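You operate a simulated robot arm through the tools that you are given. There is no shell and no other tool. Be economical: measure what you need, move in short steps, check, and stop when the job is done.

You run a simulated robot arm. Do the job below in one go: nothing can be reset, and whatever is moved stays where it is left.

Task
Put the jar from the back bench top on top of the brown tray there. Take the yellowed greens from the back bench top and put it on the bottling table top. Put the 375 ml juice bottle from the parcel table top on the blue mat and the 330 ml juice bottle on the top of the crate bench. Fetch the green carton from the parcel table top and stand it on the black tray. Put the blue tub on the wooden table top away on the parcel table top. Turn the right blue dial to EUR 1.90. Any order will do. Set down upright: jar, juice bottle, carton.

Only the result counts: the job must be done as asked and must still hold three seconds after the hand-in. Knocking over, shifting, dropping, spilling or breaking anything else fails it.

Robot
A 7-joint arm with a two-finger parallel gripper on a trunk, on a base that drives. Base frame: it is fixed to the floor where the robot stands at the start and does not move with it; the origin is under the middle of the robot, x ahead of it, y to its left, z up; the surface under the hand at the start is at about z = 860. Lengths are in mm, angles in rad, forces in N, time in s.
With the tool pointing down near the work surface it reaches from about 260 to 640 mm from the robot's upright axis, wherever it stands. Its first joint turns from -2.897 to 2.897 rad. Places, roughly: black tray (12x17x3 cm) [300, 700, 900]; blue dial [-3500, -600, 1200]; blue mat (19x23 cm) [-3640, -300, 780]; blue tub (21x20x18 cm) [-100, -4600, 900]; bottling table [500, -2100, 800]; carton [250, -3750, 750]; jar [500, 0, 1000]; juice bottle [500, -3000, 1000]; parcel table [500, -3400, 800]; top of the crate bench [-1200, -900, 700]; tray (12x9x7 cm) [400, 100, 900]; yellowed greens (11x8x23 cm) [600, -100, 1000]. Payload 1.57 kg.
The TCP is the grasp point between the finger pads, 30 mm short of the fingertips. In the tool frame z runs along the fingers and y along their closing line. The gripper opens to 80 mm. The fingers are 17 mm wide and 12 mm thick; the gripper's body (40 by 82 mm) begins 80 mm behind the TCP.
Orientation is that of the tool frame in the base frame, as a unit quaternion [x, y, z, w]. With the fingers straight down and closing along the base's y, the tool's x points along the base's -x, its y along +y and its z along -z.

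Tools
- The arm moves only by the tool move_arm. Its argument "plan" is a list of rows, each a list of 7 numbers: the shift along the base's x, y, z in mm, then the turn, a rotation vector about the base's x, y, z in degrees, then the closure in counts, from 0 (fully open) to 255 (shut). In form: [[tx, ty, tz, rx, ry, rz, gripper], ...]. A call has 1 to 8 rows; each row is the pose to reach, as a shift and turn from the pose commanded when the call began. Rows are played at 5 a second. More than 50 mm and 0.15 rad between two rows, or a gripper value outside its range, and nothing of the call is played. Where a pose cannot be reached the arm comes as near as it can. A force on the tool above 40 N (or 10 N above the force at the start of the call, whichever is more), or a blocked arm, ends the call early, and 0.2 s more pass. The fingers move at their own pace (about 72 mm/s each) and stop on an object; they squeeze with about 37 N. The grip force told is the motor's: it shows also when the fingers shut on nothing. Time passes only in rows, and 0.2 s behind the last, so rows that repeat a pose let the fingers close. The reply holds the time, the measured pose of the TCP, the force on the tool along the base axes, the opening and the grip force, in the units named above and with some noise, with the torque about the TCP (base axes, N m) and any sound that the robot's microphone picked up.
- Cameras (640 x 400 px; columns grow to the right, rows downward): "scene" is now at [233.2, 43, 1411.6]; the picture's right is [0.57, -0.82, 0.00], its down [-0.62, -0.44, -0.65] and it looks along [0.53, 0.37, -0.76] (base axes); focal length 253 px, centre (320, 200). "wrist" rides on the gripper at [72, -7, -122] in the tool frame; the picture's right is [0.09, 1.00, 0.00], its down [-0.84, 0.08, -0.54] and it looks along [-0.54, 0.05, 0.84] (tool axes); focal length 238 px, centre (320, 200). There is no depth. A picture from a camera that has moved, and an enlarged one, comes with that camera's place and axes in the base frame and with its lens.
- get_image(camera): a new picture of that camera. The clock stands still meanwhile.
- move_column(by): slides the trunk up (or, below 0, down) by that many mm; the arm and the scene camera ride with it, the base frame stays. It gives what a move gives, with no picture.
- drive_base(legs): drives the robot by 1 to 6 legs, each [ahead, left, turn to the left] in mm, mm and rad, along the robot's own axes; the way and the turn of a leg run together, so that a leg with both is an arc; at most 1500 mm and 3.142 rad a leg. The arm and the cameras ride along, it lands a little off, and it stops where it bumps. It gives what a move gives.
- head_to(pan, tilt): turns the head with the scene camera to pan (to the left, within 1.501 rad either way) and tilt (down, from -0.506 to 1.204), counted from straight ahead of the robot. It gives what a move gives.
- zoom(camera, box): a new picture of the part [left, top, right, bottom] of that camera's present view, enlarged. The clock stands still meanwhile.
- close_job(): hands the job in; it is judged then, once.

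Work in short steps. Places have to be worked out from the pictures, the camera data and where the tool is seen: move nearer, look again, correct. Check each grasp and each placing, and mend what went wrong. You have 196 turns and 162 pictures in all, those below and enlarged ones among them. Open the gripper and draw the arm clear of the work before you hand the job in, unless the task says otherwise.

The tools are called after ">>>" as a command line: name --pt "numbers of a row" for each row, then --argument value for the rest, lists and objects as JSON in quotes. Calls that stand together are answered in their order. move_arm: Moves the arm, as the interface text tells. Its arguments: {"type":"object","properties":{"plan":{"type":"array"}},"required":["plan"]} The other tools are called the same way: move_column (by) slides the trunk up or down; drive_base (legs) drives the base; head_to (pan, tilt) turns the head that bears the scene camera; get_image (camera) takes a picture; zoom (camera, box) takes an enlarged picture of a part of a camera's view; close_job () hands the job in.

At the start:

```text
clock: 0.0
tool_pos: [350.5, 95.3, 1236.9]
tcp_rot: [0.0, 1.0, 0.0, 0.0]
ft_force: [0.3, 0.2, -0.3]
ft_torque: [-0.03, 0.0, -0.01]
grip_width: 80.0
finger_force: 0.0
trunk travel left (down, up): [-650.0, 340.0]
robot x, y, heading: [0.4, 0.8, -0.003]
head pan, tilt: [0.611, 0.862]
```

scene: 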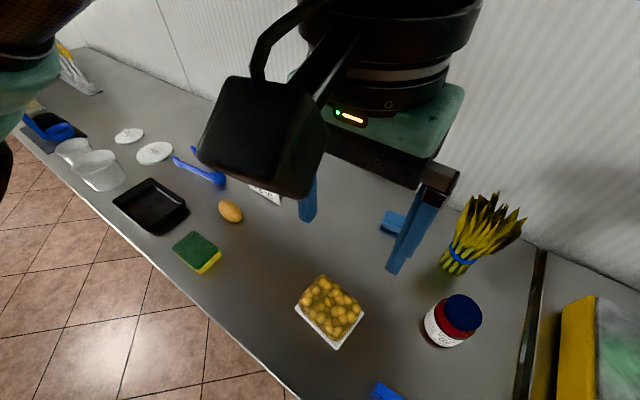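
wrist: 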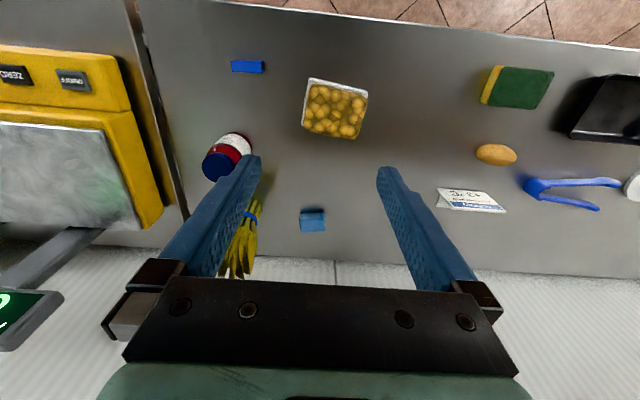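

I'll look closely at the bench objects first.

>>> zoom --camera "scene" --box '[260, 180, 560, 400]'

>>> zoom --camera "wrist" --box '[180, 50, 400, 190]'

>>> head_to --pan 0.0 --tilt 0.9

>>> get_image --camera "scene"

```text
1.82 times, centred on (410, 290) of scene
camera zoom: at [233.2, 43.0, 1411.6], right [0.57, -0.82, 0.0], down [-0.62, -0.44, -0.65], along [0.53, 0.37, -0.76], focal length 460 px, centre (156, 36)
```

zoom: 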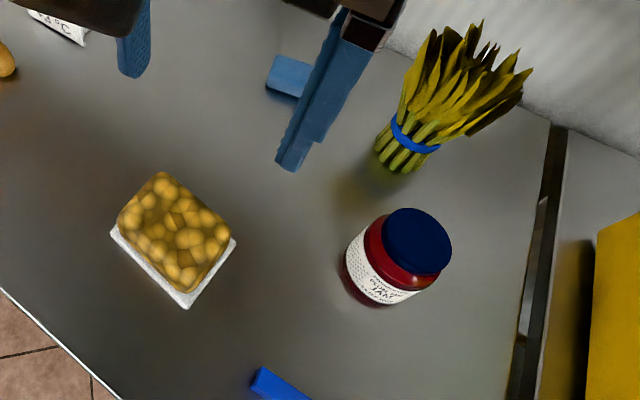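

```text
2.86 times, centred on (290, 120) of wrist
camera zoom: at [277.5, 89.6, 1359.8], right [-0.09, 1.0, 0.0], down [0.84, 0.08, 0.54], along [0.54, 0.05, -0.84], focal length 681 px, centre (406, 429)
```

zoom: 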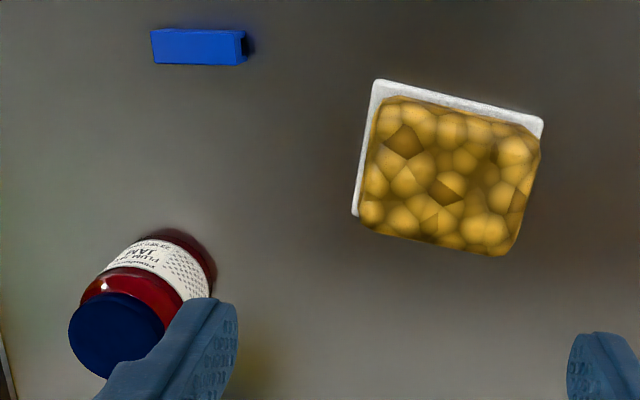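

```text
clock: 1.0
tool_pos: [350.5, 95.7, 1238.3]
tcp_rot: [0.0, 1.0, 0.0, 0.0]
ft_force: [-0.2, -0.5, 0.2]
ft_torque: [0.0, -0.03, -0.03]
grip_width: 80.1
finger_force: 0.0
trunk travel left (down, up): [-650.0, 340.0]
robot x, y, heading: [2.6, -3.3, 0.002]
head pan, tilt: [0.0, 0.901]
```

```text
157 pictures are left
camera scene: at [245.2, -1.4, 1408.6], right [0.0, -1.0, 0.0], down [-0.78, 0.0, -0.62], along [0.62, 0.0, -0.78], focal length 253 px, centre (320, 200)
```

scene: 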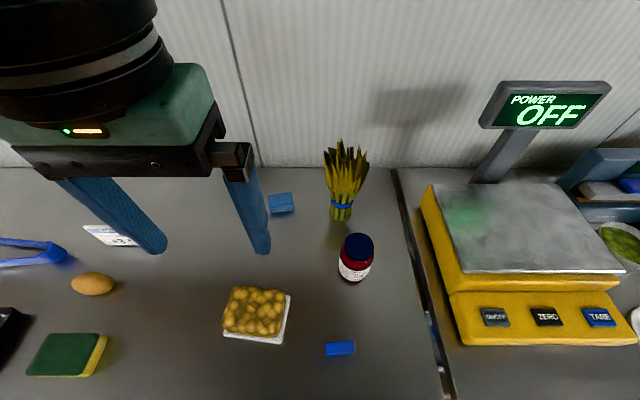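

The tray of small brown mushrooms/potatoes is the only 12x9x7 tray, so that is the "brown tray". The jar is about at (480,-75), about 105 tall and 67 wide; I move above it and look with the wrist camera.

>>> move_arm --pt "20 -28 -20 0 0 0 0" --pt "42 -56 -45 0 0 0 0" --pt "64 -85 -70 0 0 0 0" --pt "86 -114 -95 0 0 0 0" --pt "108 -143 -120 0 0 0 0" --pt "130 -171 -140 0 0 0 0" --pt "130 -171 -140 0 0 0 0"

>>> get_image --camera "wrist"

>>> get_image --camera "scene"

```text
clock: 2.6
tool_pos: [480.8, -74.1, 1100.4]
tcp_rot: [-0.001, 1.0, 0.0, 0.0]
ft_force: [0.0, -0.1, -0.4]
ft_torque: [-0.03, 0.04, 0.02]
grip_width: 80.0
finger_force: 0.0
trunk travel left (down, up): [-650.0, 340.0]
robot x, y, heading: [-0.8, 0.8, 0.004]
head pan, tilt: [0.0, 0.901]
```

```text
156 pictures are left
camera wrist: at [407.6, -79.2, 1220.7], right [-0.09, 1.0, 0.0], down [0.84, 0.08, 0.54], along [0.54, 0.05, -0.84], focal length 238 px, centre (320, 200)
```

wrist: 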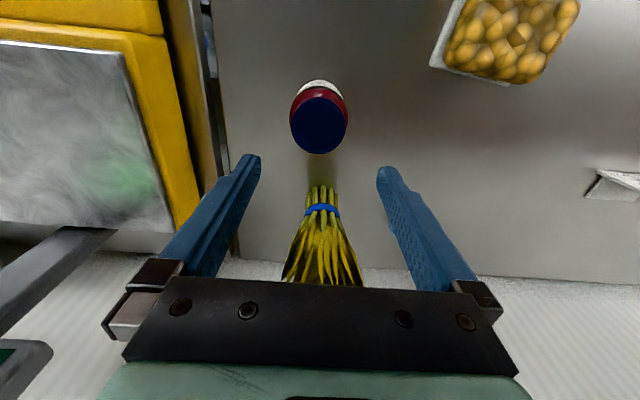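

```text
155 pictures are left
camera scene: at [244.8, -1.0, 1408.7], right [0.0, -1.0, 0.0], down [-0.78, 0.0, -0.62], along [0.62, 0.0, -0.78], focal length 253 px, centre (320, 200)
```

scene: 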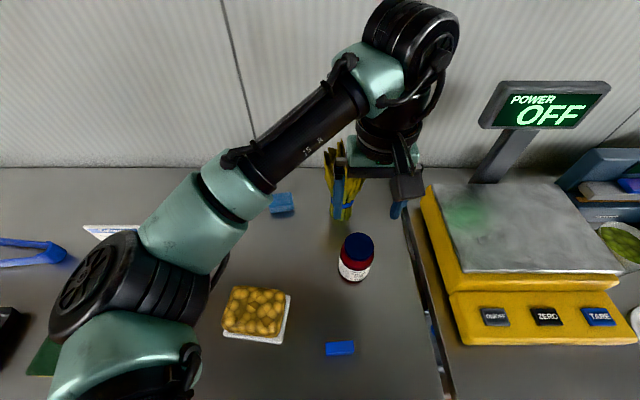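

The jar lid centre comes out at about (477,-73) with a lid about 61 wide, between the fingers. I go down to grip height (z≈930) and then close.

>>> move_arm --pt "-3 1 -40 0 0 0 0" --pt "-3 1 -80 0 0 0 0" --pt "-3 1 -110 0 0 0 0"

>>> get_image --camera "wrist"

```text
clock: 3.4
tool_pos: [476.4, -73.9, 988.8]
tcp_rot: [-0.001, 1.0, 0.0, 0.001]
ft_force: [0.7, 0.2, 0.2]
ft_torque: [0.0, -0.05, 0.0]
grip_width: 79.9
finger_force: 0.1
trunk travel left (down, up): [-650.0, 340.0]
robot x, y, heading: [0.9, -0.0, -0.005]
head pan, tilt: [0.0, 0.901]
```

```text
154 pictures are left
camera wrist: at [403.7, -79.1, 1110.7], right [-0.09, 1.0, 0.0], down [0.84, 0.08, 0.54], along [0.54, 0.05, -0.84], focal length 238 px, centre (320, 200)
```

wrist: 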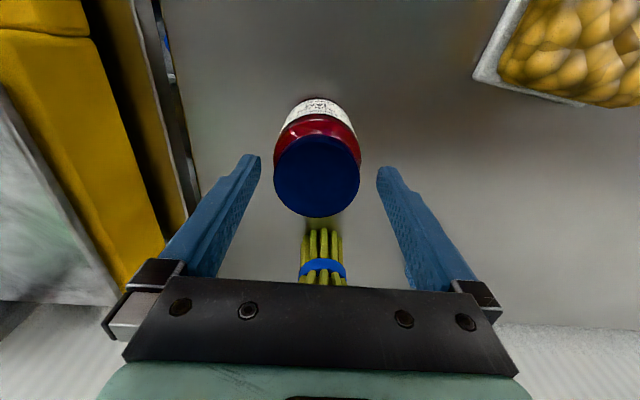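

Lid top z≈960, centre ≈(480,-74). Lowering to z≈928 and closing.

>>> move_arm --pt "3 0 -30 0 0 0 0" --pt "3 0 -60 0 0 0 0" --pt "3 0 -60 0 0 0 255" --pt "3 0 -60 0 0 0 255" --pt "3 0 -60 0 0 0 255"

>>> get_image --camera "wrist"

```text
clock: 4.6
tool_pos: [480.9, -74.0, 928.2]
tcp_rot: [0.001, 1.0, 0.0, 0.001]
ft_force: [-0.6, -1.3, -0.6]
ft_torque: [-0.13, 0.02, 0.0]
grip_width: 67.2
finger_force: 37.3
trunk travel left (down, up): [-650.0, 340.0]
robot x, y, heading: [1.4, -0.2, -0.006]
head pan, tilt: [0.0, 0.901]
```

```text
153 pictures are left
camera wrist: at [407.6, -80.2, 1049.9], right [-0.09, 1.0, 0.0], down [0.84, 0.08, 0.54], along [0.54, 0.05, -0.84], focal length 238 px, centre (320, 200)
```

wrist: 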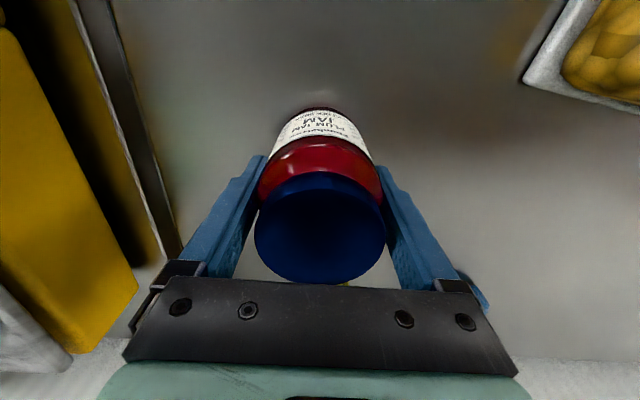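

Jar held (67 mm). Lifting it straight up and carrying it towards the tray side, then I'll check the tray position.

>>> move_arm --pt "0 0 45 0 0 0 255" --pt "0 0 90 0 0 0 255" --pt "0 0 135 0 0 0 255" --pt "-25 40 150 0 0 0 255" --pt "-50 80 150 0 0 0 255" --pt "-75 120 150 0 0 0 255" --pt "-75 120 150 0 0 0 255"

>>> get_image --camera "wrist"

>>> get_image --camera "scene"

```text
clock: 6.2
tool_pos: [405.8, 45.1, 1077.1]
tcp_rot: [0.001, 1.0, 0.0, 0.0]
ft_force: [0.5, -0.4, -0.2]
ft_torque: [-0.03, 0.0, 0.0]
grip_width: 0.1
finger_force: 20.9
trunk travel left (down, up): [-650.0, 340.0]
robot x, y, heading: [4.0, -3.3, -0.005]
head pan, tilt: [0.0, 0.901]
```

```text
152 pictures are left
camera wrist: at [331.9, 39.1, 1199.0], right [-0.09, 1.0, 0.0], down [0.84, 0.08, 0.54], along [0.54, 0.05, -0.84], focal length 238 px, centre (320, 200)
```

wrist: 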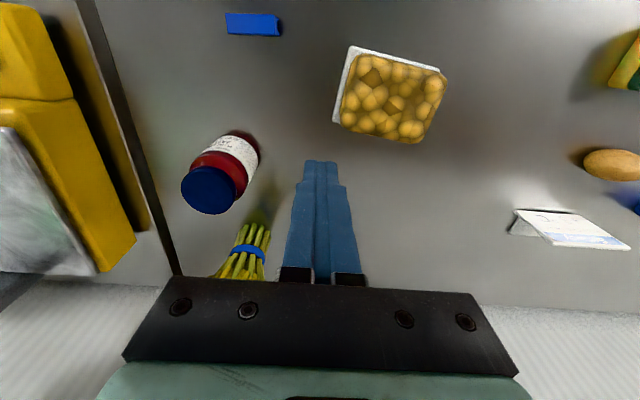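

```text
151 pictures are left
camera scene: at [245.8, -2.2, 1408.5], right [0.0, -1.0, 0.0], down [-0.78, 0.0, -0.62], along [0.62, 0.0, -0.78], focal length 253 px, centre (320, 200)
```

scene: 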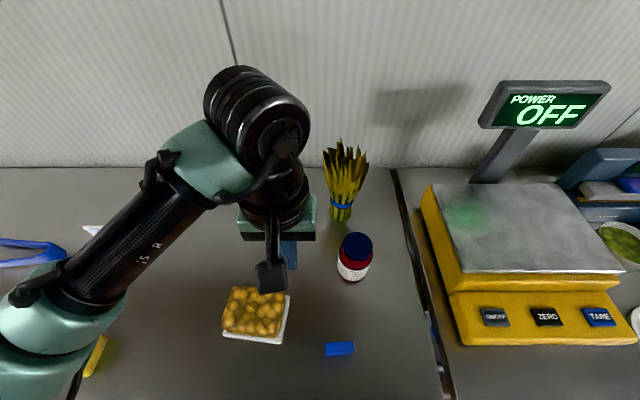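

The jar slipped out early and is still standing in the same place; my grip was too high on the shoulder. I go back, open, and grip deeper (TCP z≈903), then lift slowly.

>>> move_arm --pt "25 -40 0 0 0 0 0" --pt "50 -80 0 0 0 0 0" --pt "75 -120 0 0 0 0 0" --pt "75 -120 -40 0 0 0 0" --pt "75 -120 -85 0 0 0 0" --pt "75 -120 -85 0 0 0 0"

>>> get_image --camera "wrist"

```text
clock: 7.6
tool_pos: [480.3, -75.2, 992.8]
tcp_rot: [0.0, 1.0, 0.0, 0.0]
ft_force: [0.0, -0.7, 0.6]
ft_torque: [0.01, 0.02, 0.0]
grip_width: 79.9
finger_force: 0.1
trunk travel left (down, up): [-650.0, 340.0]
robot x, y, heading: [-1.6, 1.9, -0.001]
head pan, tilt: [0.0, 0.901]
```

```text
150 pictures are left
camera wrist: at [406.3, -80.3, 1114.4], right [-0.09, 1.0, 0.0], down [0.84, 0.08, 0.54], along [0.54, 0.05, -0.84], focal length 238 px, centre (320, 200)
```

wrist: 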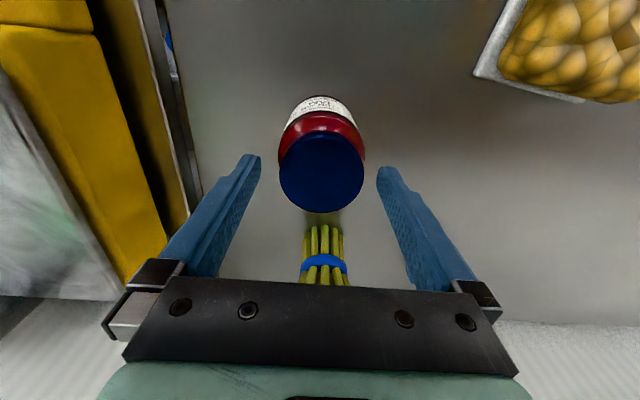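

Aligned. Lowering 88 mm to z≈905, closing with extra time, then a slow small lift.

>>> move_arm --pt "0 0 -40 0 0 0 0" --pt "0 0 -75 0 0 0 0" --pt "0 0 -88 0 0 0 0" --pt "0 0 -88 0 0 0 255" --pt "0 0 -88 0 0 0 255" --pt "0 0 -88 0 0 0 255" --pt "0 0 -83 0 0 0 255" --pt "0 0 -73 0 0 0 255"

>>> get_image --camera "wrist"

```text
clock: 9.4
tool_pos: [479.5, -73.8, 921.2]
tcp_rot: [0.001, 1.0, 0.0, 0.0]
ft_force: [0.8, 0.2, -6.4]
ft_torque: [-0.01, 0.02, 0.01]
grip_width: 67.2
finger_force: 37.1
trunk travel left (down, up): [-650.0, 340.0]
robot x, y, heading: [0.4, 1.1, 0.001]
head pan, tilt: [0.0, 0.901]
```

```text
149 pictures are left
camera wrist: at [407.1, -80.1, 1041.8], right [-0.09, 1.0, 0.0], down [0.84, 0.08, 0.54], along [0.54, 0.05, -0.84], focal length 238 px, centre (320, 200)
```

wrist: 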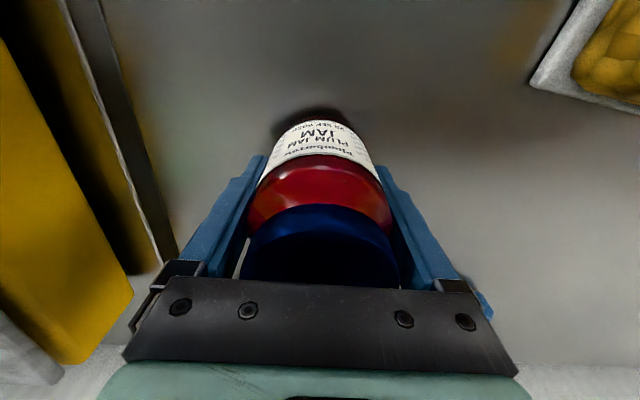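

The jar is held now (6.4 N weight). Lifting moderately and carrying near the tray.

>>> move_arm --pt "0 0 20 0 0 0 255" --pt "0 0 50 0 0 0 255" --pt "0 0 80 0 0 0 255" --pt "0 0 110 0 0 0 255" --pt "-15 30 120 0 0 0 255" --pt "-35 65 120 0 0 0 255" --pt "-50 90 120 0 0 0 255" --pt "-50 90 120 0 0 0 255"

>>> get_image --camera "wrist"

>>> get_image --camera "scene"

```text
clock: 11.2
tool_pos: [429.9, 15.0, 1039.9]
tcp_rot: [-0.001, 1.0, 0.0, -0.001]
ft_force: [-0.2, 0.2, -4.9]
ft_torque: [0.02, 0.04, 0.0]
grip_width: 67.3
finger_force: 36.6
trunk travel left (down, up): [-650.0, 340.0]
robot x, y, heading: [-1.2, -1.2, -0.003]
head pan, tilt: [0.0, 0.901]
```

```text
148 pictures are left
camera wrist: at [357.4, 8.9, 1162.2], right [-0.09, 1.0, 0.0], down [0.84, 0.08, 0.54], along [0.54, 0.05, -0.84], focal length 238 px, centre (320, 200)
```

wrist: 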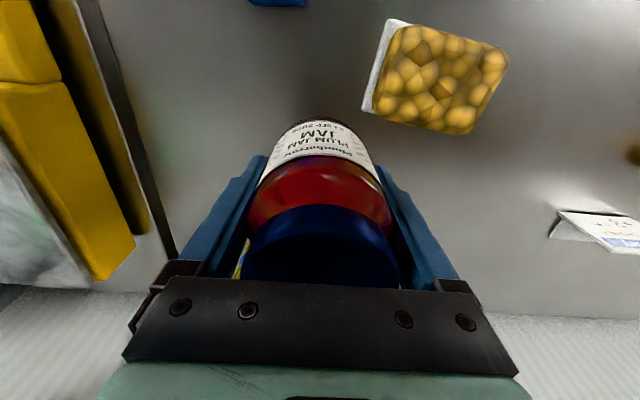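

```text
147 pictures are left
camera scene: at [245.9, -1.9, 1408.4], right [0.0, -1.0, 0.0], down [-0.78, 0.0, -0.62], along [0.62, 0.0, -0.78], focal length 253 px, centre (320, 200)
```

scene: 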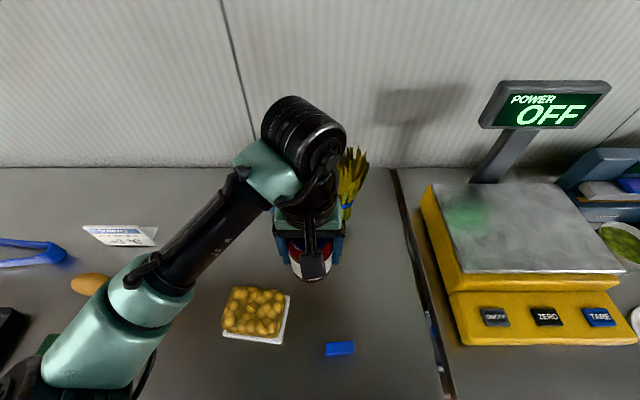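

Tray top centre ≈(375,120), top z≈925–930. I carry the jar over it and lower gently.

>>> move_arm --pt "-18 35 0 0 0 0 255" --pt "-37 70 0 0 0 0 255" --pt "-55 105 0 0 0 0 255" --pt "-55 105 -15 0 0 0 255" --pt "-55 105 -30 0 0 0 255" --pt "-55 105 -40 0 0 0 255" --pt "-55 105 -40 0 0 0 255"

>>> get_image --camera "wrist"

>>> get_image --camera "scene"

```text
clock: 12.8
tool_pos: [375.2, 120.8, 999.4]
tcp_rot: [0.0, 1.0, 0.0, 0.0]
ft_force: [-0.2, -0.4, -5.1]
ft_torque: [-0.04, 0.03, 0.0]
grip_width: 67.2
finger_force: 36.9
trunk travel left (down, up): [-650.0, 340.0]
robot x, y, heading: [2.2, -2.2, -0.001]
head pan, tilt: [0.0, 0.901]
```

```text
146 pictures are left
camera wrist: at [302.4, 115.3, 1122.2], right [-0.09, 1.0, 0.0], down [0.84, 0.08, 0.54], along [0.54, 0.05, -0.84], focal length 238 px, centre (320, 200)
```

wrist: 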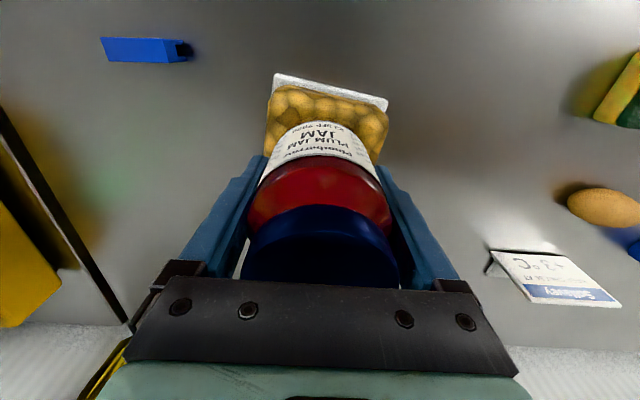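

```text
145 pictures are left
camera scene: at [245.5, -1.3, 1408.5], right [0.0, -1.0, 0.0], down [-0.78, 0.0, -0.62], along [0.62, 0.0, -0.78], focal length 253 px, centre (320, 200)
```

scene: 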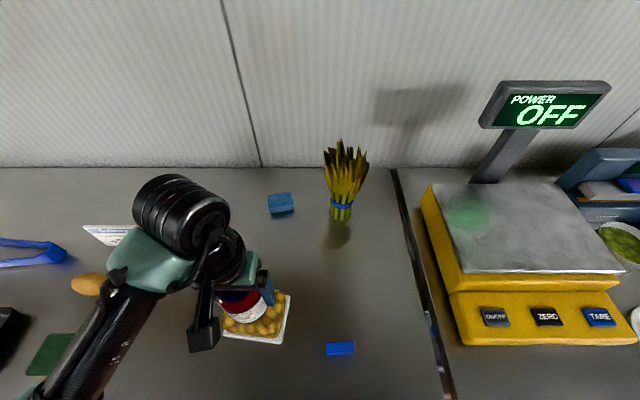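

Jar is over the middle of the tray. Lowering in small steps till contact.

>>> move_arm --pt "0 0 -8 0 0 0 255" --pt "0 0 -16 0 0 0 255" --pt "0 0 -22 0 0 0 255" --pt "0 0 -22 0 0 0 255"

```text
clock: 13.8
tool_pos: [375.2, 120.9, 979.3]
tcp_rot: [0.0, 1.0, 0.0, 0.0]
ft_force: [-0.3, 0.1, -4.9]
ft_torque: [-0.03, 0.05, -0.02]
grip_width: 67.2
finger_force: 36.8
trunk travel left (down, up): [-650.0, 340.0]
robot x, y, heading: [1.2, -0.7, 0.002]
head pan, tilt: [0.0, 0.901]
```

No contact yet at z≈979; continuing down.

>>> move_arm --pt "0 0 -3 0 0 0 255" --pt "0 0 -6 0 0 0 255" --pt "0 0 -6 0 0 0 255"

```text
clock: 14.6
tool_pos: [377.1, 120.1, 972.4]
tcp_rot: [0.0, 1.0, 0.0, -0.001]
ft_force: [0.4, -0.2, -5.2]
ft_torque: [-0.01, 0.03, 0.02]
grip_width: 67.1
finger_force: 37.2
trunk travel left (down, up): [-650.0, 340.0]
robot x, y, heading: [3.9, 1.5, 0.006]
head pan, tilt: [0.0, 0.901]
```

>>> zoom --camera "scene" --box '[180, 240, 320, 360]'

>>> move_arm --pt "0 0 -3 0 0 0 255" --pt "0 0 -6 0 0 0 255" --pt "0 0 -6 0 0 0 255"

```text
3.33 times, centred on (250, 300) of scene
camera zoom: at [245.6, -1.4, 1408.5], right [0.0, -1.0, 0.0], down [-0.78, 0.0, -0.62], along [0.62, 0.0, -0.78], focal length 843 px, centre (553, -133)
```

zoom: 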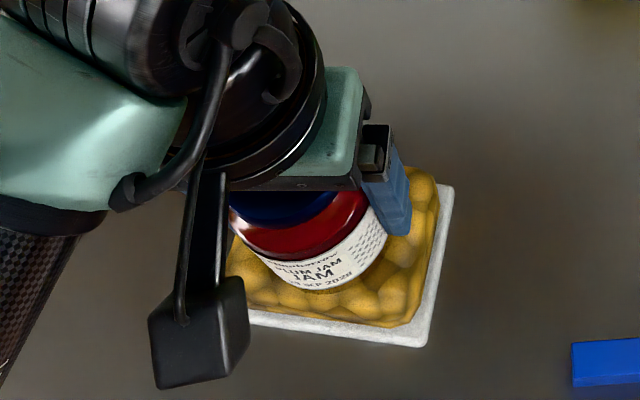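

```text
clock: 15.4
tool_pos: [376.0, 120.1, 968.1]
tcp_rot: [-0.001, 1.0, 0.0, 0.003]
ft_force: [1.8, -1.5, 21.0]
ft_torque: [-0.23, 0.57, -0.03]
grip_width: 67.3
finger_force: 36.7
trunk travel left (down, up): [-650.0, 340.0]
robot x, y, heading: [1.7, -1.8, -0.001]
head pan, tilt: [0.0, 0.901]
```

Contact at z≈968. Easing up 2 mm, opening, and rising straight up.

>>> move_arm --pt "0 0 1 0 0 0 255" --pt "0 0 1 0 0 0 0" --pt "0 0 1 0 0 0 0" --pt "0 0 40 0 0 0 0" --pt "0 0 90 0 0 0 0" --pt "0 0 140 0 0 0 0" --pt "30 -40 160 0 0 0 0" --pt "60 -80 160 0 0 0 0"

>>> get_image --camera "wrist"

>>> get_image --camera "scene"

```text
refused: row 7 steps farther than a row can; nothing moved
```

```text
143 pictures are left
camera wrist: at [302.0, 114.4, 1089.5], right [-0.09, 1.0, 0.0], down [0.83, 0.08, 0.55], along [0.54, 0.05, -0.84], focal length 238 px, centre (320, 200)
```

wrist: 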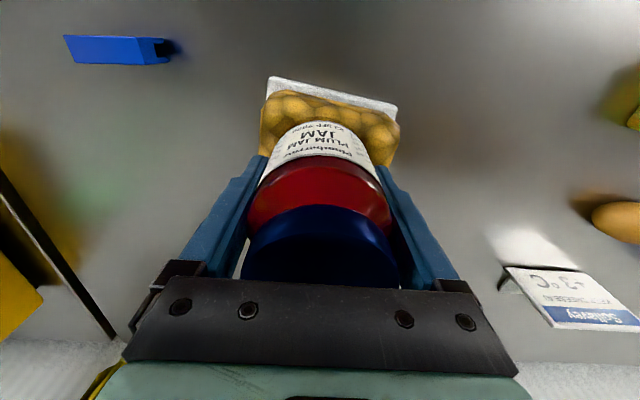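

```text
142 pictures are left
camera scene: at [244.1, -2.1, 1409.3], right [0.0, -1.0, 0.0], down [-0.78, 0.0, -0.62], along [0.62, 0.0, -0.78], focal length 253 px, centre (320, 200)
```

scene: 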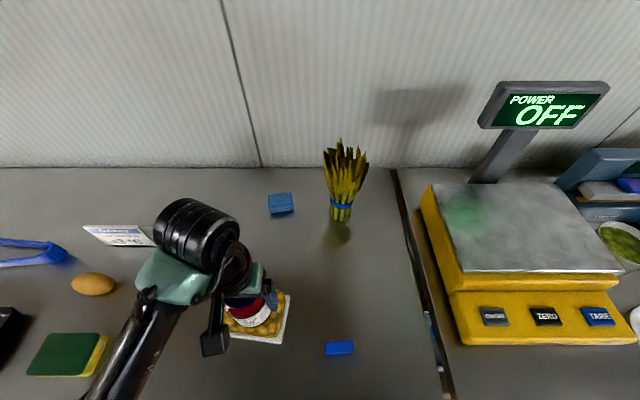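

The plan was refused for one oversized step; redo with release and straight rise only.

>>> move_arm --pt "0 0 2 0 0 0 255" --pt "0 0 2 0 0 0 0" --pt "0 0 2 0 0 0 0" --pt "0 0 30 0 0 0 0" --pt "0 0 70 0 0 0 0" --pt "0 0 115 0 0 0 0" --pt "25 -30 130 0 0 0 0" --pt "50 -65 130 0 0 0 0"

>>> get_image --camera "wrist"

>>> get_image --camera "scene"

```text
clock: 17.2
tool_pos: [427.8, 54.9, 1095.8]
tcp_rot: [0.0, 1.0, 0.0, -0.001]
ft_force: [0.4, -0.5, 0.0]
ft_torque: [0.02, 0.01, 0.0]
grip_width: 80.0
finger_force: 0.1
trunk travel left (down, up): [-650.0, 340.0]
robot x, y, heading: [-0.4, -0.7, -0.001]
head pan, tilt: [0.0, 0.901]
```

```text
141 pictures are left
camera wrist: at [353.5, 48.9, 1217.0], right [-0.09, 1.0, 0.0], down [0.84, 0.08, 0.54], along [0.54, 0.05, -0.84], focal length 238 px, centre (320, 200)
```

wrist: 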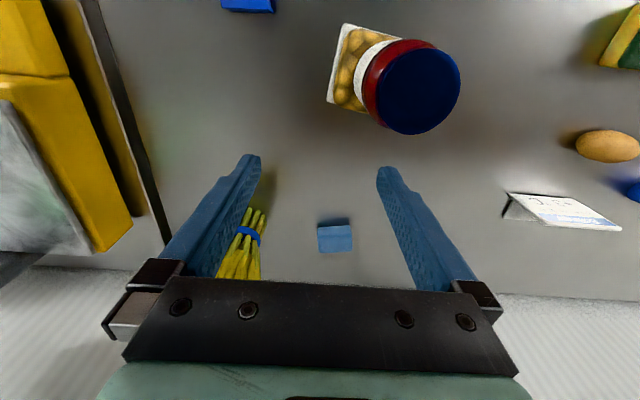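

```text
140 pictures are left
camera scene: at [245.5, -2.0, 1408.5], right [0.0, -1.0, 0.0], down [-0.78, 0.0, -0.62], along [0.62, 0.0, -0.78], focal length 253 px, centre (320, 200)
```

scene: 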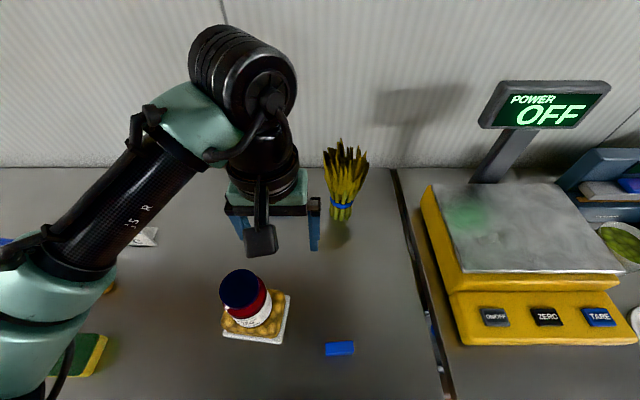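

Jar stands on the tray. Next the greens: standing at about (622,-56), stem ~55 wide at the band. I'll approach with the tool tilted 45°, fingers straddling the stem from the front.

>>> move_arm --pt "8 -18 -5 0 -7.5 0 0" --pt "18 -37 -15 0 -15 0 0" --pt "28 -55 -25 0 -22.5 0 0" --pt "40 -74 -35 0 -30 0 0" --pt "50 -92 -45 0 -37.5 0 0" --pt "60 -111 -60 0 -45 0 0" --pt "60 -111 -60 0 -45 0 0"

>>> get_image --camera "wrist"

>>> get_image --camera "scene"

```text
clock: 18.8
tool_pos: [487.1, -56.5, 1035.7]
tcp_rot: [0.001, 0.923, -0.001, 0.384]
ft_force: [0.6, 0.3, 0.0]
ft_torque: [0.0, 0.02, -0.01]
grip_width: 80.1
finger_force: 0.1
trunk travel left (down, up): [-650.0, 340.0]
robot x, y, heading: [-2.7, -0.5, -0.004]
head pan, tilt: [0.0, 0.901]
```

```text
139 pictures are left
camera wrist: at [348.9, -61.9, 1069.9], right [-0.06, 1.0, -0.07], down [0.21, 0.08, 0.98], along [0.98, 0.05, -0.21], focal length 238 px, centre (320, 200)
```

wrist: 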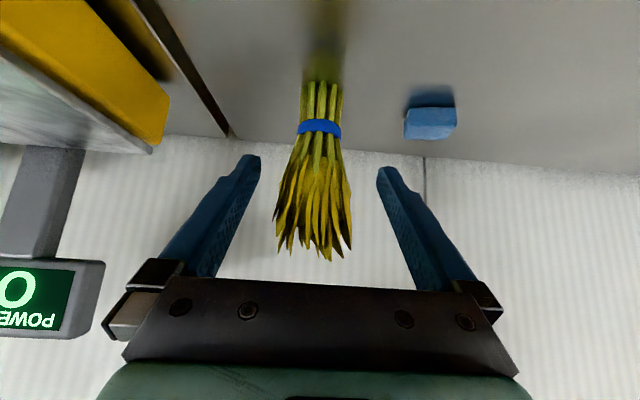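

```text
138 pictures are left
camera scene: at [245.3, -1.2, 1408.6], right [0.0, -1.0, 0.0], down [-0.78, 0.0, -0.62], along [0.62, 0.0, -0.78], focal length 253 px, centre (320, 200)
```

scene: 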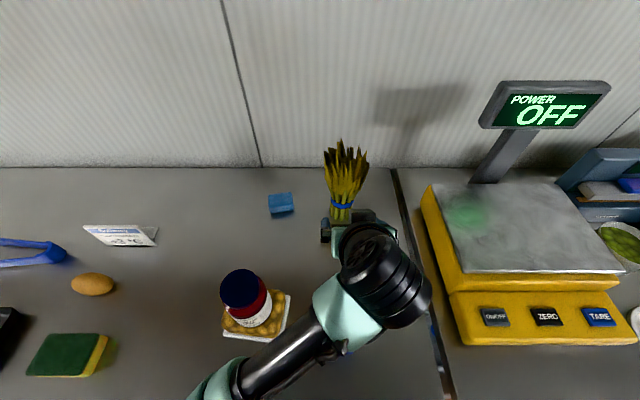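

Band is around z≈920, stem centre about (635,-56). I lower and tilt a bit more, staying in front, then look again before going in.

>>> move_arm --pt "10 0 -36 0 -4 0 0" --pt "22 0 -70 0 -8 0 0" --pt "35 0 -105 0 -12 0 0" --pt "50 0 -115 0 -12 0 0" --pt "50 0 -115 0 -12 0 0"

>>> get_image --camera "wrist"

```text
clock: 20.0
tool_pos: [536.2, -55.0, 921.0]
tcp_rot: [0.0, 0.879, 0.0, 0.477]
ft_force: [0.5, 0.1, -0.3]
ft_torque: [0.02, 0.03, 0.0]
grip_width: 80.2
finger_force: 0.0
trunk travel left (down, up): [-650.0, 340.0]
robot x, y, heading: [-0.8, 1.6, -0.004]
head pan, tilt: [0.0, 0.901]
```

```text
137 pictures are left
camera wrist: at [393.8, -60.4, 926.7], right [-0.05, 1.0, -0.08], down [0.0, 0.08, 1.0], along [1.0, 0.05, 0.0], focal length 238 px, centre (320, 200)
```

wrist: 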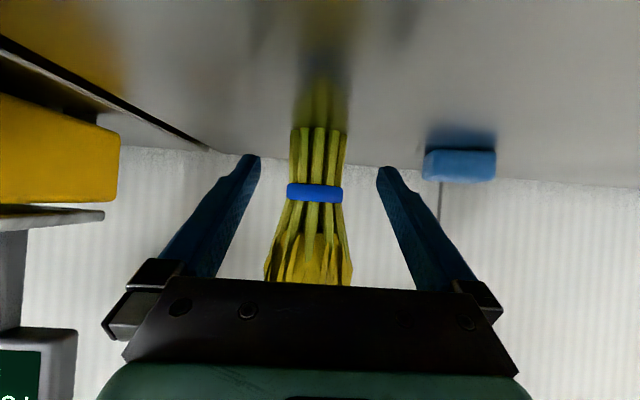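

Band centre ≈ (640,-54,920). Moving forward to straddle the stem and closing.

>>> move_arm --pt "35 1 -2 0 0 0 0" --pt "70 1 -4 0 0 0 0" --pt "100 1 -5 0 0 0 0" --pt "100 1 -5 0 0 0 255" --pt "100 1 -5 0 0 0 255" --pt "100 1 -5 0 0 0 255" --pt "100 1 5 0 0 0 255"

>>> get_image --camera "wrist"

```text
clock: 21.6
tool_pos: [635.0, -55.2, 925.4]
tcp_rot: [0.0, 0.879, -0.001, 0.477]
ft_force: [0.2, 0.3, -3.1]
ft_torque: [0.03, 0.05, 0.01]
grip_width: 57.3
finger_force: 36.9
trunk travel left (down, up): [-650.0, 340.0]
robot x, y, heading: [-1.2, 0.1, 0.001]
head pan, tilt: [0.0, 0.901]
```

```text
136 pictures are left
camera wrist: at [492.2, -61.1, 930.9], right [-0.05, 1.0, -0.08], down [0.0, 0.08, 1.0], along [1.0, 0.05, -0.01], focal length 238 px, centre (320, 200)
```

wrist: 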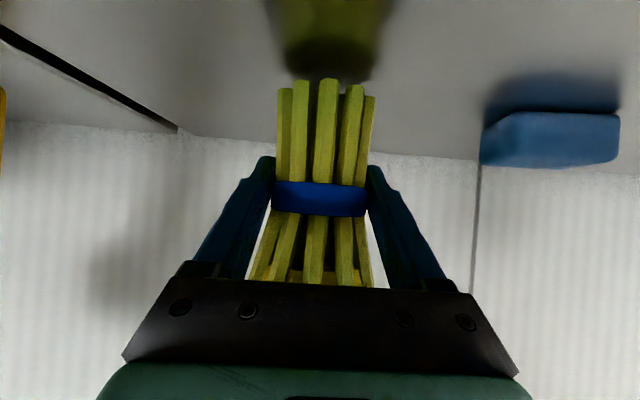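

Greens held (57 mm, ~3 N). Lifting and drawing them back towards the robot.

>>> move_arm --pt "0 0 35 0 0 0 255" --pt "0 0 75 0 0 0 255" --pt "0 0 120 0 0 0 255" --pt "-40 5 145 0 0 0 255" --pt "-80 10 165 0 0 0 255" --pt "-125 15 180 0 0 0 255" --pt "-170 20 190 0 0 0 255" --pt "-210 25 200 0 0 0 255"

>>> head_to --pan -1.2 --tilt 0.5

>>> get_image --camera "scene"

```text
clock: 23.4
tool_pos: [473.6, -36.4, 1120.6]
tcp_rot: [0.001, 0.879, -0.001, 0.477]
ft_force: [-0.1, 0.8, -2.9]
ft_torque: [0.0, 0.0, -0.02]
grip_width: 57.4
finger_force: 37.4
out of reach, approached as far as the arm can: row 7, 8
trunk travel left (down, up): [-650.0, 340.0]
robot x, y, heading: [-1.4, -0.6, 0.002]
head pan, tilt: [0.0, 0.901]
```

```text
clock: 24.8
tool_pos: [473.6, -36.1, 1120.7]
tcp_rot: [0.0, 0.879, 0.0, 0.477]
ft_force: [0.3, 0.4, -3.5]
ft_torque: [0.0, 0.0, 0.06]
grip_width: 57.4
finger_force: 37.5
trunk travel left (down, up): [-650.0, 340.0]
robot x, y, heading: [0.6, -1.7, -0.003]
head pan, tilt: [-1.201, 0.499]
```

```text
135 pictures are left
camera scene: at [203.0, -86.3, 1442.4], right [-0.93, -0.36, 0.0], down [-0.17, 0.45, -0.88], along [0.32, -0.82, -0.48], focal length 253 px, centre (320, 200)
```

scene: 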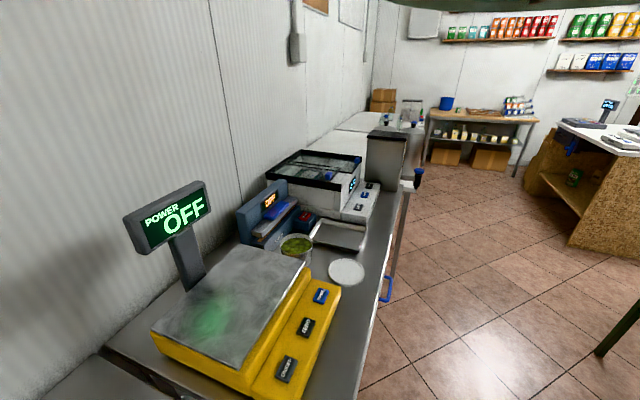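

The aisle runs along -y with bench front edge at x≈225. I back off 300 mm, then strafe right, and look again.

>>> drive_base --legs '[[-300, 0, 0], [0, -1000, 0]]'

>>> get_image --camera "scene"

```text
clock: 31.7
tool_pos: [166.1, -1044.4, 1121.1]
tcp_rot: [0.003, 0.879, -0.002, 0.477]
ft_force: [-0.3, 0.4, -3.6]
ft_torque: [0.02, 0.01, 0.02]
grip_width: 57.5
finger_force: 36.8
trunk travel left (down, up): [-650.0, 340.0]
robot x, y, heading: [-307.0, -1005.6, -0.003]
head pan, tilt: [-1.201, 0.499]
```

```text
134 pictures are left
camera scene: at [-104.7, -1092.0, 1442.4], right [-0.93, -0.36, 0.0], down [-0.17, 0.45, -0.88], along [0.31, -0.82, -0.48], focal length 253 px, centre (320, 200)
```

scene: 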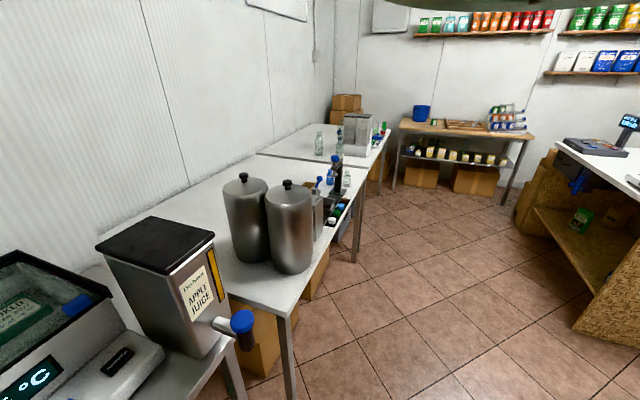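

The bottling table (with the two urns) starts at y≈-1520, front edge x≈150. I strafe further to about y=-1900 and look straight at it.

>>> drive_base --legs '[[0, -850, 0]]'

>>> head_to --pan 0.1 --tilt 0.7

>>> get_image --camera "scene"

```text
clock: 35.0
tool_pos: [166.3, -1640.9, 1121.0]
tcp_rot: [-0.027, 0.879, 0.02, 0.475]
ft_force: [-3.3, 2.0, -2.0]
ft_torque: [0.05, 0.1, 0.01]
grip_width: 56.4
finger_force: 37.1
trunk travel left (down, up): [-650.0, 340.0]
robot x, y, heading: [-310.2, -1629.6, 0.014]
head pan, tilt: [-1.201, 0.499]
stopped in leg 1: the force on the tool passed its limit at 48 N (the readings are from after the stop); the commanded pose is now the measured one
```

```text
clock: 36.4
tool_pos: [167.0, -1641.2, 1121.0]
tcp_rot: [-0.026, 0.879, 0.019, 0.475]
ft_force: [-4.8, 5.3, -5.5]
ft_torque: [0.28, 0.19, 0.04]
grip_width: 56.3
finger_force: 37.1
trunk travel left (down, up): [-650.0, 340.0]
robot x, y, heading: [-307.0, -1628.2, 0.007]
head pan, tilt: [0.099, 0.7]
```

```text
133 pictures are left
camera scene: at [-51.9, -1617.3, 1424.7], right [0.11, -0.99, 0.0], down [-0.64, -0.07, -0.77], along [0.76, 0.08, -0.64], focal length 253 px, centre (320, 200)
```

scene: 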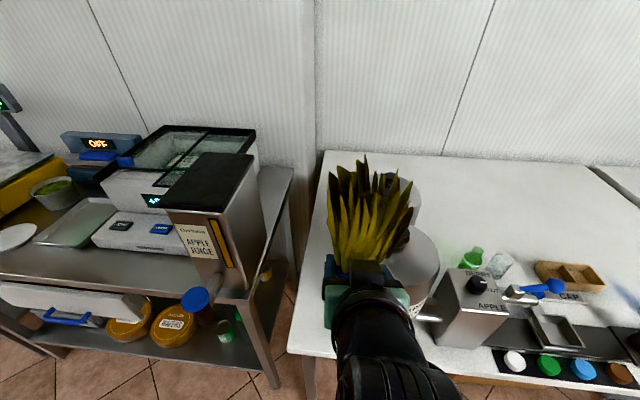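

The greens touched the front urn. I back away (left, then backwards) and check the urn.

>>> drive_base --legs '[[0, 120, 0], [-200, 0, 0]]'

>>> head_to --pan -0.5 --tilt 0.5

>>> get_image --camera "scene"

>>> get_image --camera "wrist"

```text
clock: 38.9
tool_pos: [-31.5, -1523.1, 1120.9]
tcp_rot: [-0.026, 0.879, 0.019, 0.475]
ft_force: [-0.3, 0.1, -3.3]
ft_torque: [0.02, -0.01, 0.01]
grip_width: 56.2
finger_force: 37.0
trunk travel left (down, up): [-650.0, 340.0]
robot x, y, heading: [-505.8, -1506.8, 0.01]
head pan, tilt: [0.099, 0.7]
```

```text
clock: 39.9
tool_pos: [-31.9, -1522.2, 1120.6]
tcp_rot: [-0.026, 0.879, 0.019, 0.476]
ft_force: [1.1, 0.4, -3.0]
ft_torque: [-0.02, 0.04, 0.03]
grip_width: 56.1
finger_force: 36.6
trunk travel left (down, up): [-650.0, 340.0]
robot x, y, heading: [-502.8, -1508.8, 0.006]
head pan, tilt: [-0.499, 0.499]
```

```text
132 pictures are left
camera scene: at [-254.6, -1550.9, 1442.4], right [-0.47, -0.88, 0.0], down [-0.42, 0.22, -0.88], along [0.78, -0.41, -0.48], focal length 253 px, centre (320, 200)
```

scene: 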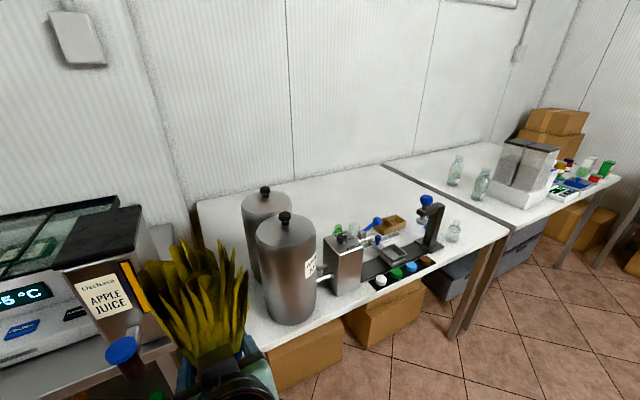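

```text
131 pictures are left
camera wrist: at [-173.5, -1537.3, 1127.0], right [-0.11, 0.99, -0.07], down [0.0, 0.07, 1.0], along [0.99, 0.11, -0.01], focal length 238 px, centre (320, 200)
```

wrist: 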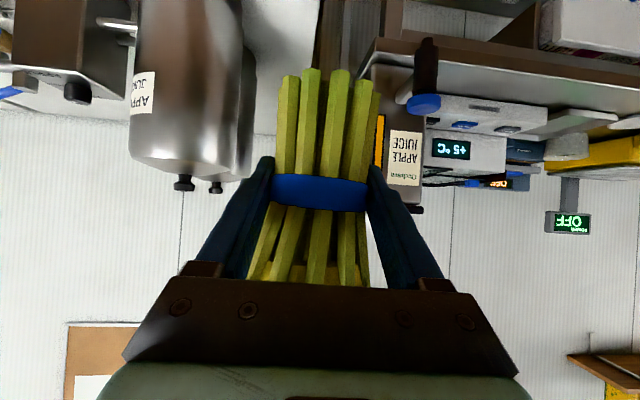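

Triangulating the urn's knob from before and after gives a consistent place, so it did not shift. The free spot on the bottling table is right of the small bottle, around y≈-2540. I strafe there at this safe distance.

>>> drive_base --legs '[[0, -1035, -0.01]]'

>>> head_to --pan -0.1 --tilt 0.65

>>> get_image --camera "scene"

```text
clock: 45.2
tool_pos: [-25.3, -2555.5, 1120.5]
tcp_rot: [-0.02, 0.879, 0.016, 0.476]
ft_force: [0.2, 0.2, -2.8]
ft_torque: [-0.01, 0.0, 0.05]
grip_width: 56.0
finger_force: 37.4
trunk travel left (down, up): [-650.0, 340.0]
robot x, y, heading: [-499.2, -2540.8, -0.002]
head pan, tilt: [-0.499, 0.499]
```

```text
clock: 46.0
tool_pos: [-24.9, -2555.9, 1120.7]
tcp_rot: [-0.02, 0.879, 0.016, 0.476]
ft_force: [0.2, 0.8, -3.7]
ft_torque: [0.03, 0.0, 0.0]
grip_width: 56.1
finger_force: 37.0
trunk travel left (down, up): [-650.0, 340.0]
robot x, y, heading: [-498.1, -2533.4, 0.001]
head pan, tilt: [-0.099, 0.649]
```

```text
130 pictures are left
camera scene: at [-241.7, -2546.5, 1429.1], right [-0.1, -1.0, 0.0], down [-0.6, 0.06, -0.8], along [0.79, -0.08, -0.6], focal length 253 px, centre (320, 200)
```

scene: 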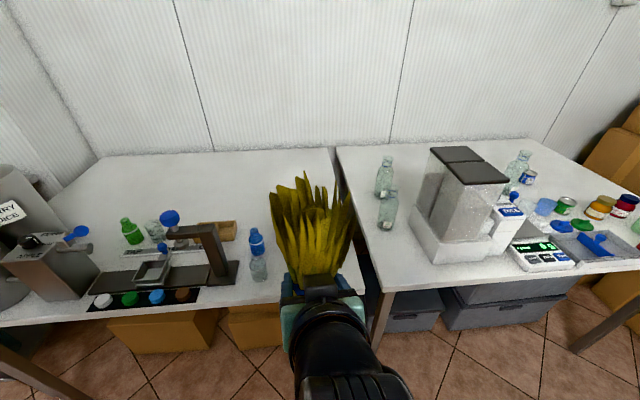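

The spot right of the bottles is clear (y from -2440 to -2700). I drive forward 355 so the greens hang over (330,-2560).

>>> drive_base --legs '[[355, 0, 0]]'

>>> move_arm --pt "0 0 -30 0 0 0 255" --pt "0 0 -70 0 0 0 255" --pt "0 0 -110 0 0 0 255" --pt "0 0 -150 0 0 0 255" --pt "0 0 -190 0 0 0 255" --pt "0 0 -215 0 0 0 255" --pt "0 0 -235 0 0 0 255" --pt "0 0 -235 0 0 0 255"

>>> get_image --camera "wrist"

>>> get_image --camera "scene"

```text
clock: 48.3
tool_pos: [329.3, -2554.9, 1121.1]
tcp_rot: [-0.022, 0.88, 0.018, 0.474]
ft_force: [0.5, -0.8, -3.1]
ft_torque: [0.07, -0.01, 0.02]
grip_width: 56.0
finger_force: 36.8
trunk travel left (down, up): [-650.0, 340.0]
robot x, y, heading: [-141.1, -2533.5, 0.002]
head pan, tilt: [-0.099, 0.649]
```

```text
clock: 50.1
tool_pos: [330.4, -2555.1, 885.4]
tcp_rot: [-0.021, 0.879, 0.017, 0.476]
ft_force: [0.5, -0.1, -3.7]
ft_torque: [-0.03, 0.02, 0.02]
grip_width: 56.0
finger_force: 36.9
trunk travel left (down, up): [-650.0, 340.0]
robot x, y, heading: [-144.3, -2539.7, 0.006]
head pan, tilt: [-0.099, 0.649]
```

```text
129 pictures are left
camera wrist: at [188.3, -2569.2, 891.7], right [-0.1, 0.99, -0.07], down [0.0, 0.07, 1.0], along [0.99, 0.1, -0.01], focal length 238 px, centre (320, 200)
```

wrist: 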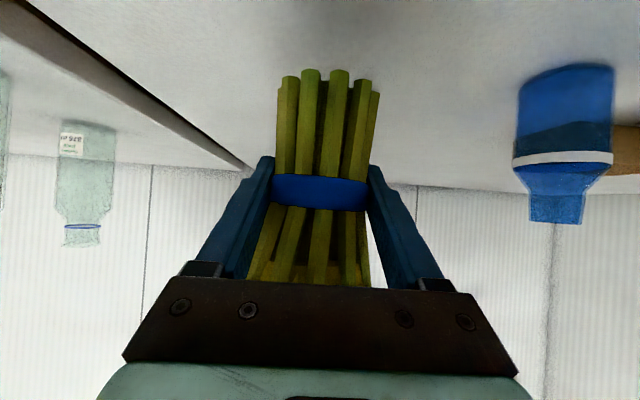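

```text
128 pictures are left
camera scene: at [112.1, -2546.1, 1429.0], right [-0.1, -1.0, 0.0], down [-0.6, 0.06, -0.8], along [0.79, -0.08, -0.6], focal length 253 px, centre (320, 200)
```

scene: 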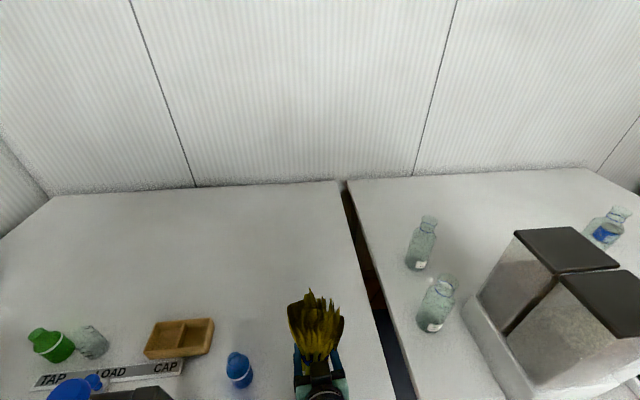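

All clear. Lowering until contact with the table (expected TCP z≈856).

>>> move_arm --pt "0 0 -8 0 0 0 255" --pt "0 0 -16 0 0 0 255" --pt "0 0 -23 0 0 0 255" --pt "0 0 -27 0 0 0 255" --pt "0 0 -27 0 0 0 255"

>>> get_image --camera "wrist"

```text
clock: 51.3
tool_pos: [331.0, -2554.7, 858.5]
tcp_rot: [-0.022, 0.879, 0.017, 0.476]
ft_force: [-1.3, 0.0, 1.5]
ft_torque: [-0.1, 0.0, -0.04]
grip_width: 55.9
finger_force: 36.8
trunk travel left (down, up): [-650.0, 340.0]
robot x, y, heading: [-148.0, -2536.6, 0.005]
head pan, tilt: [-0.099, 0.649]
```

```text
127 pictures are left
camera wrist: at [187.9, -2568.1, 865.3], right [-0.1, 0.99, -0.07], down [0.0, 0.07, 1.0], along [0.99, 0.1, -0.01], focal length 238 px, centre (320, 200)
```

wrist: 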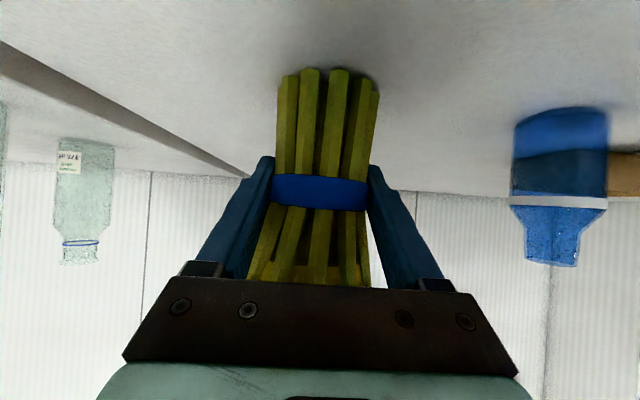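

Touching the table now. One more mm, open, then retreat straight back.

>>> move_arm --pt "0 0 -1 0 0 0 255" --pt "0 0 -1 0 0 0 120" --pt "0 0 -1 0 0 0 0" --pt "0 0 -1 0 0 0 0" --pt "-40 0 0 0 0 0 0" --pt "-80 0 0 0 0 0 0"

>>> get_image --camera "wrist"

```text
clock: 52.7
tool_pos: [249.4, -2555.8, 857.4]
tcp_rot: [-0.021, 0.879, 0.017, 0.476]
ft_force: [-0.4, 0.2, 0.0]
ft_torque: [-0.01, -0.01, -0.02]
grip_width: 80.1
finger_force: 0.0
trunk travel left (down, up): [-650.0, 340.0]
robot x, y, heading: [-144.4, -2535.3, 0.002]
head pan, tilt: [-0.099, 0.649]
```

```text
126 pictures are left
camera wrist: at [107.0, -2568.4, 864.4], right [-0.1, 0.99, -0.07], down [0.0, 0.07, 1.0], along [0.99, 0.1, -0.01], focal length 238 px, centre (320, 200)
```

wrist: 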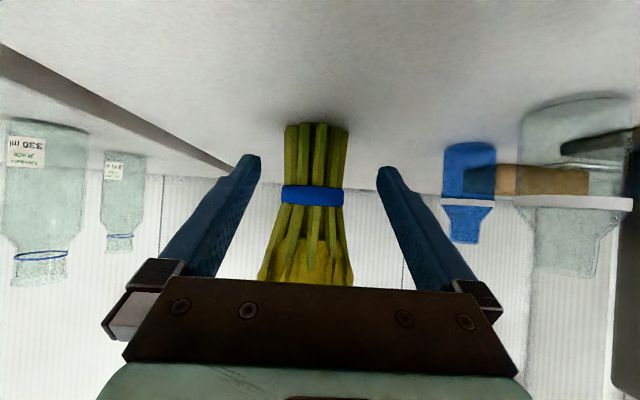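

Greens stand freely. I zoom in on the bottle labels on the parcel table.

>>> zoom --camera "wrist" --box '[0, 100, 180, 300]'

>>> move_arm --pt "-10 0 40 0 0 0 0" --pt "-20 0 90 0 0 0 0" --pt "-30 0 140 0 0 0 0" --pt "-40 0 190 0 0 0 0" --pt "-40 0 230 0 0 0 0"

>>> head_to --pan -0.7 --tilt 0.6

>>> get_image --camera "scene"

```text
2.00 times, centred on (90, 200) of wrist
camera zoom: at [107.0, -2568.4, 864.4], right [-0.1, 0.99, -0.07], down [0.0, 0.07, 1.0], along [0.99, 0.1, -0.01], focal length 477 px, centre (780, 200)
```

zoom: 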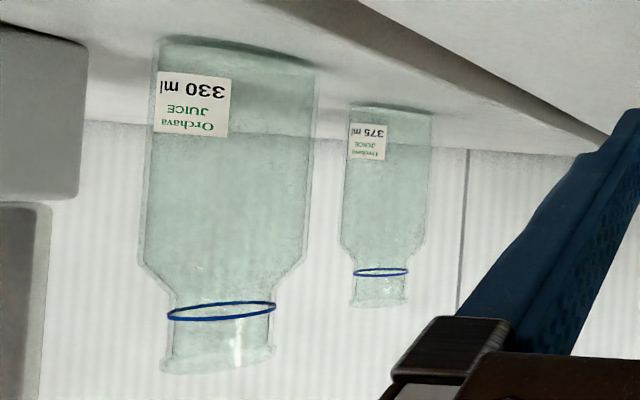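

```text
refused: row 2 steps farther than a row can; nothing moved
```

```text
clock: 53.7
tool_pos: [250.6, -2555.8, 858.6]
tcp_rot: [-0.022, 0.879, 0.017, 0.475]
ft_force: [0.3, -0.3, 0.6]
ft_torque: [-0.01, 0.01, 0.02]
grip_width: 80.1
finger_force: 0.0
trunk travel left (down, up): [-650.0, 340.0]
robot x, y, heading: [-146.6, -2536.7, 0.001]
head pan, tilt: [-0.7, 0.6]
```

```text
124 pictures are left
camera scene: at [93.2, -2594.3, 1433.4], right [-0.64, -0.77, 0.0], down [-0.43, 0.36, -0.83], along [0.63, -0.53, -0.56], focal length 253 px, centre (320, 200)
```

scene: 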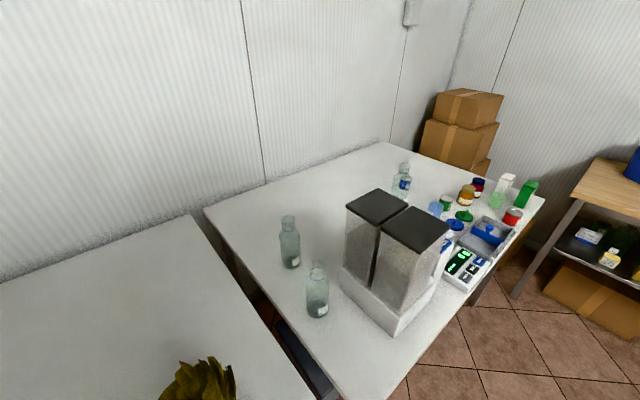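

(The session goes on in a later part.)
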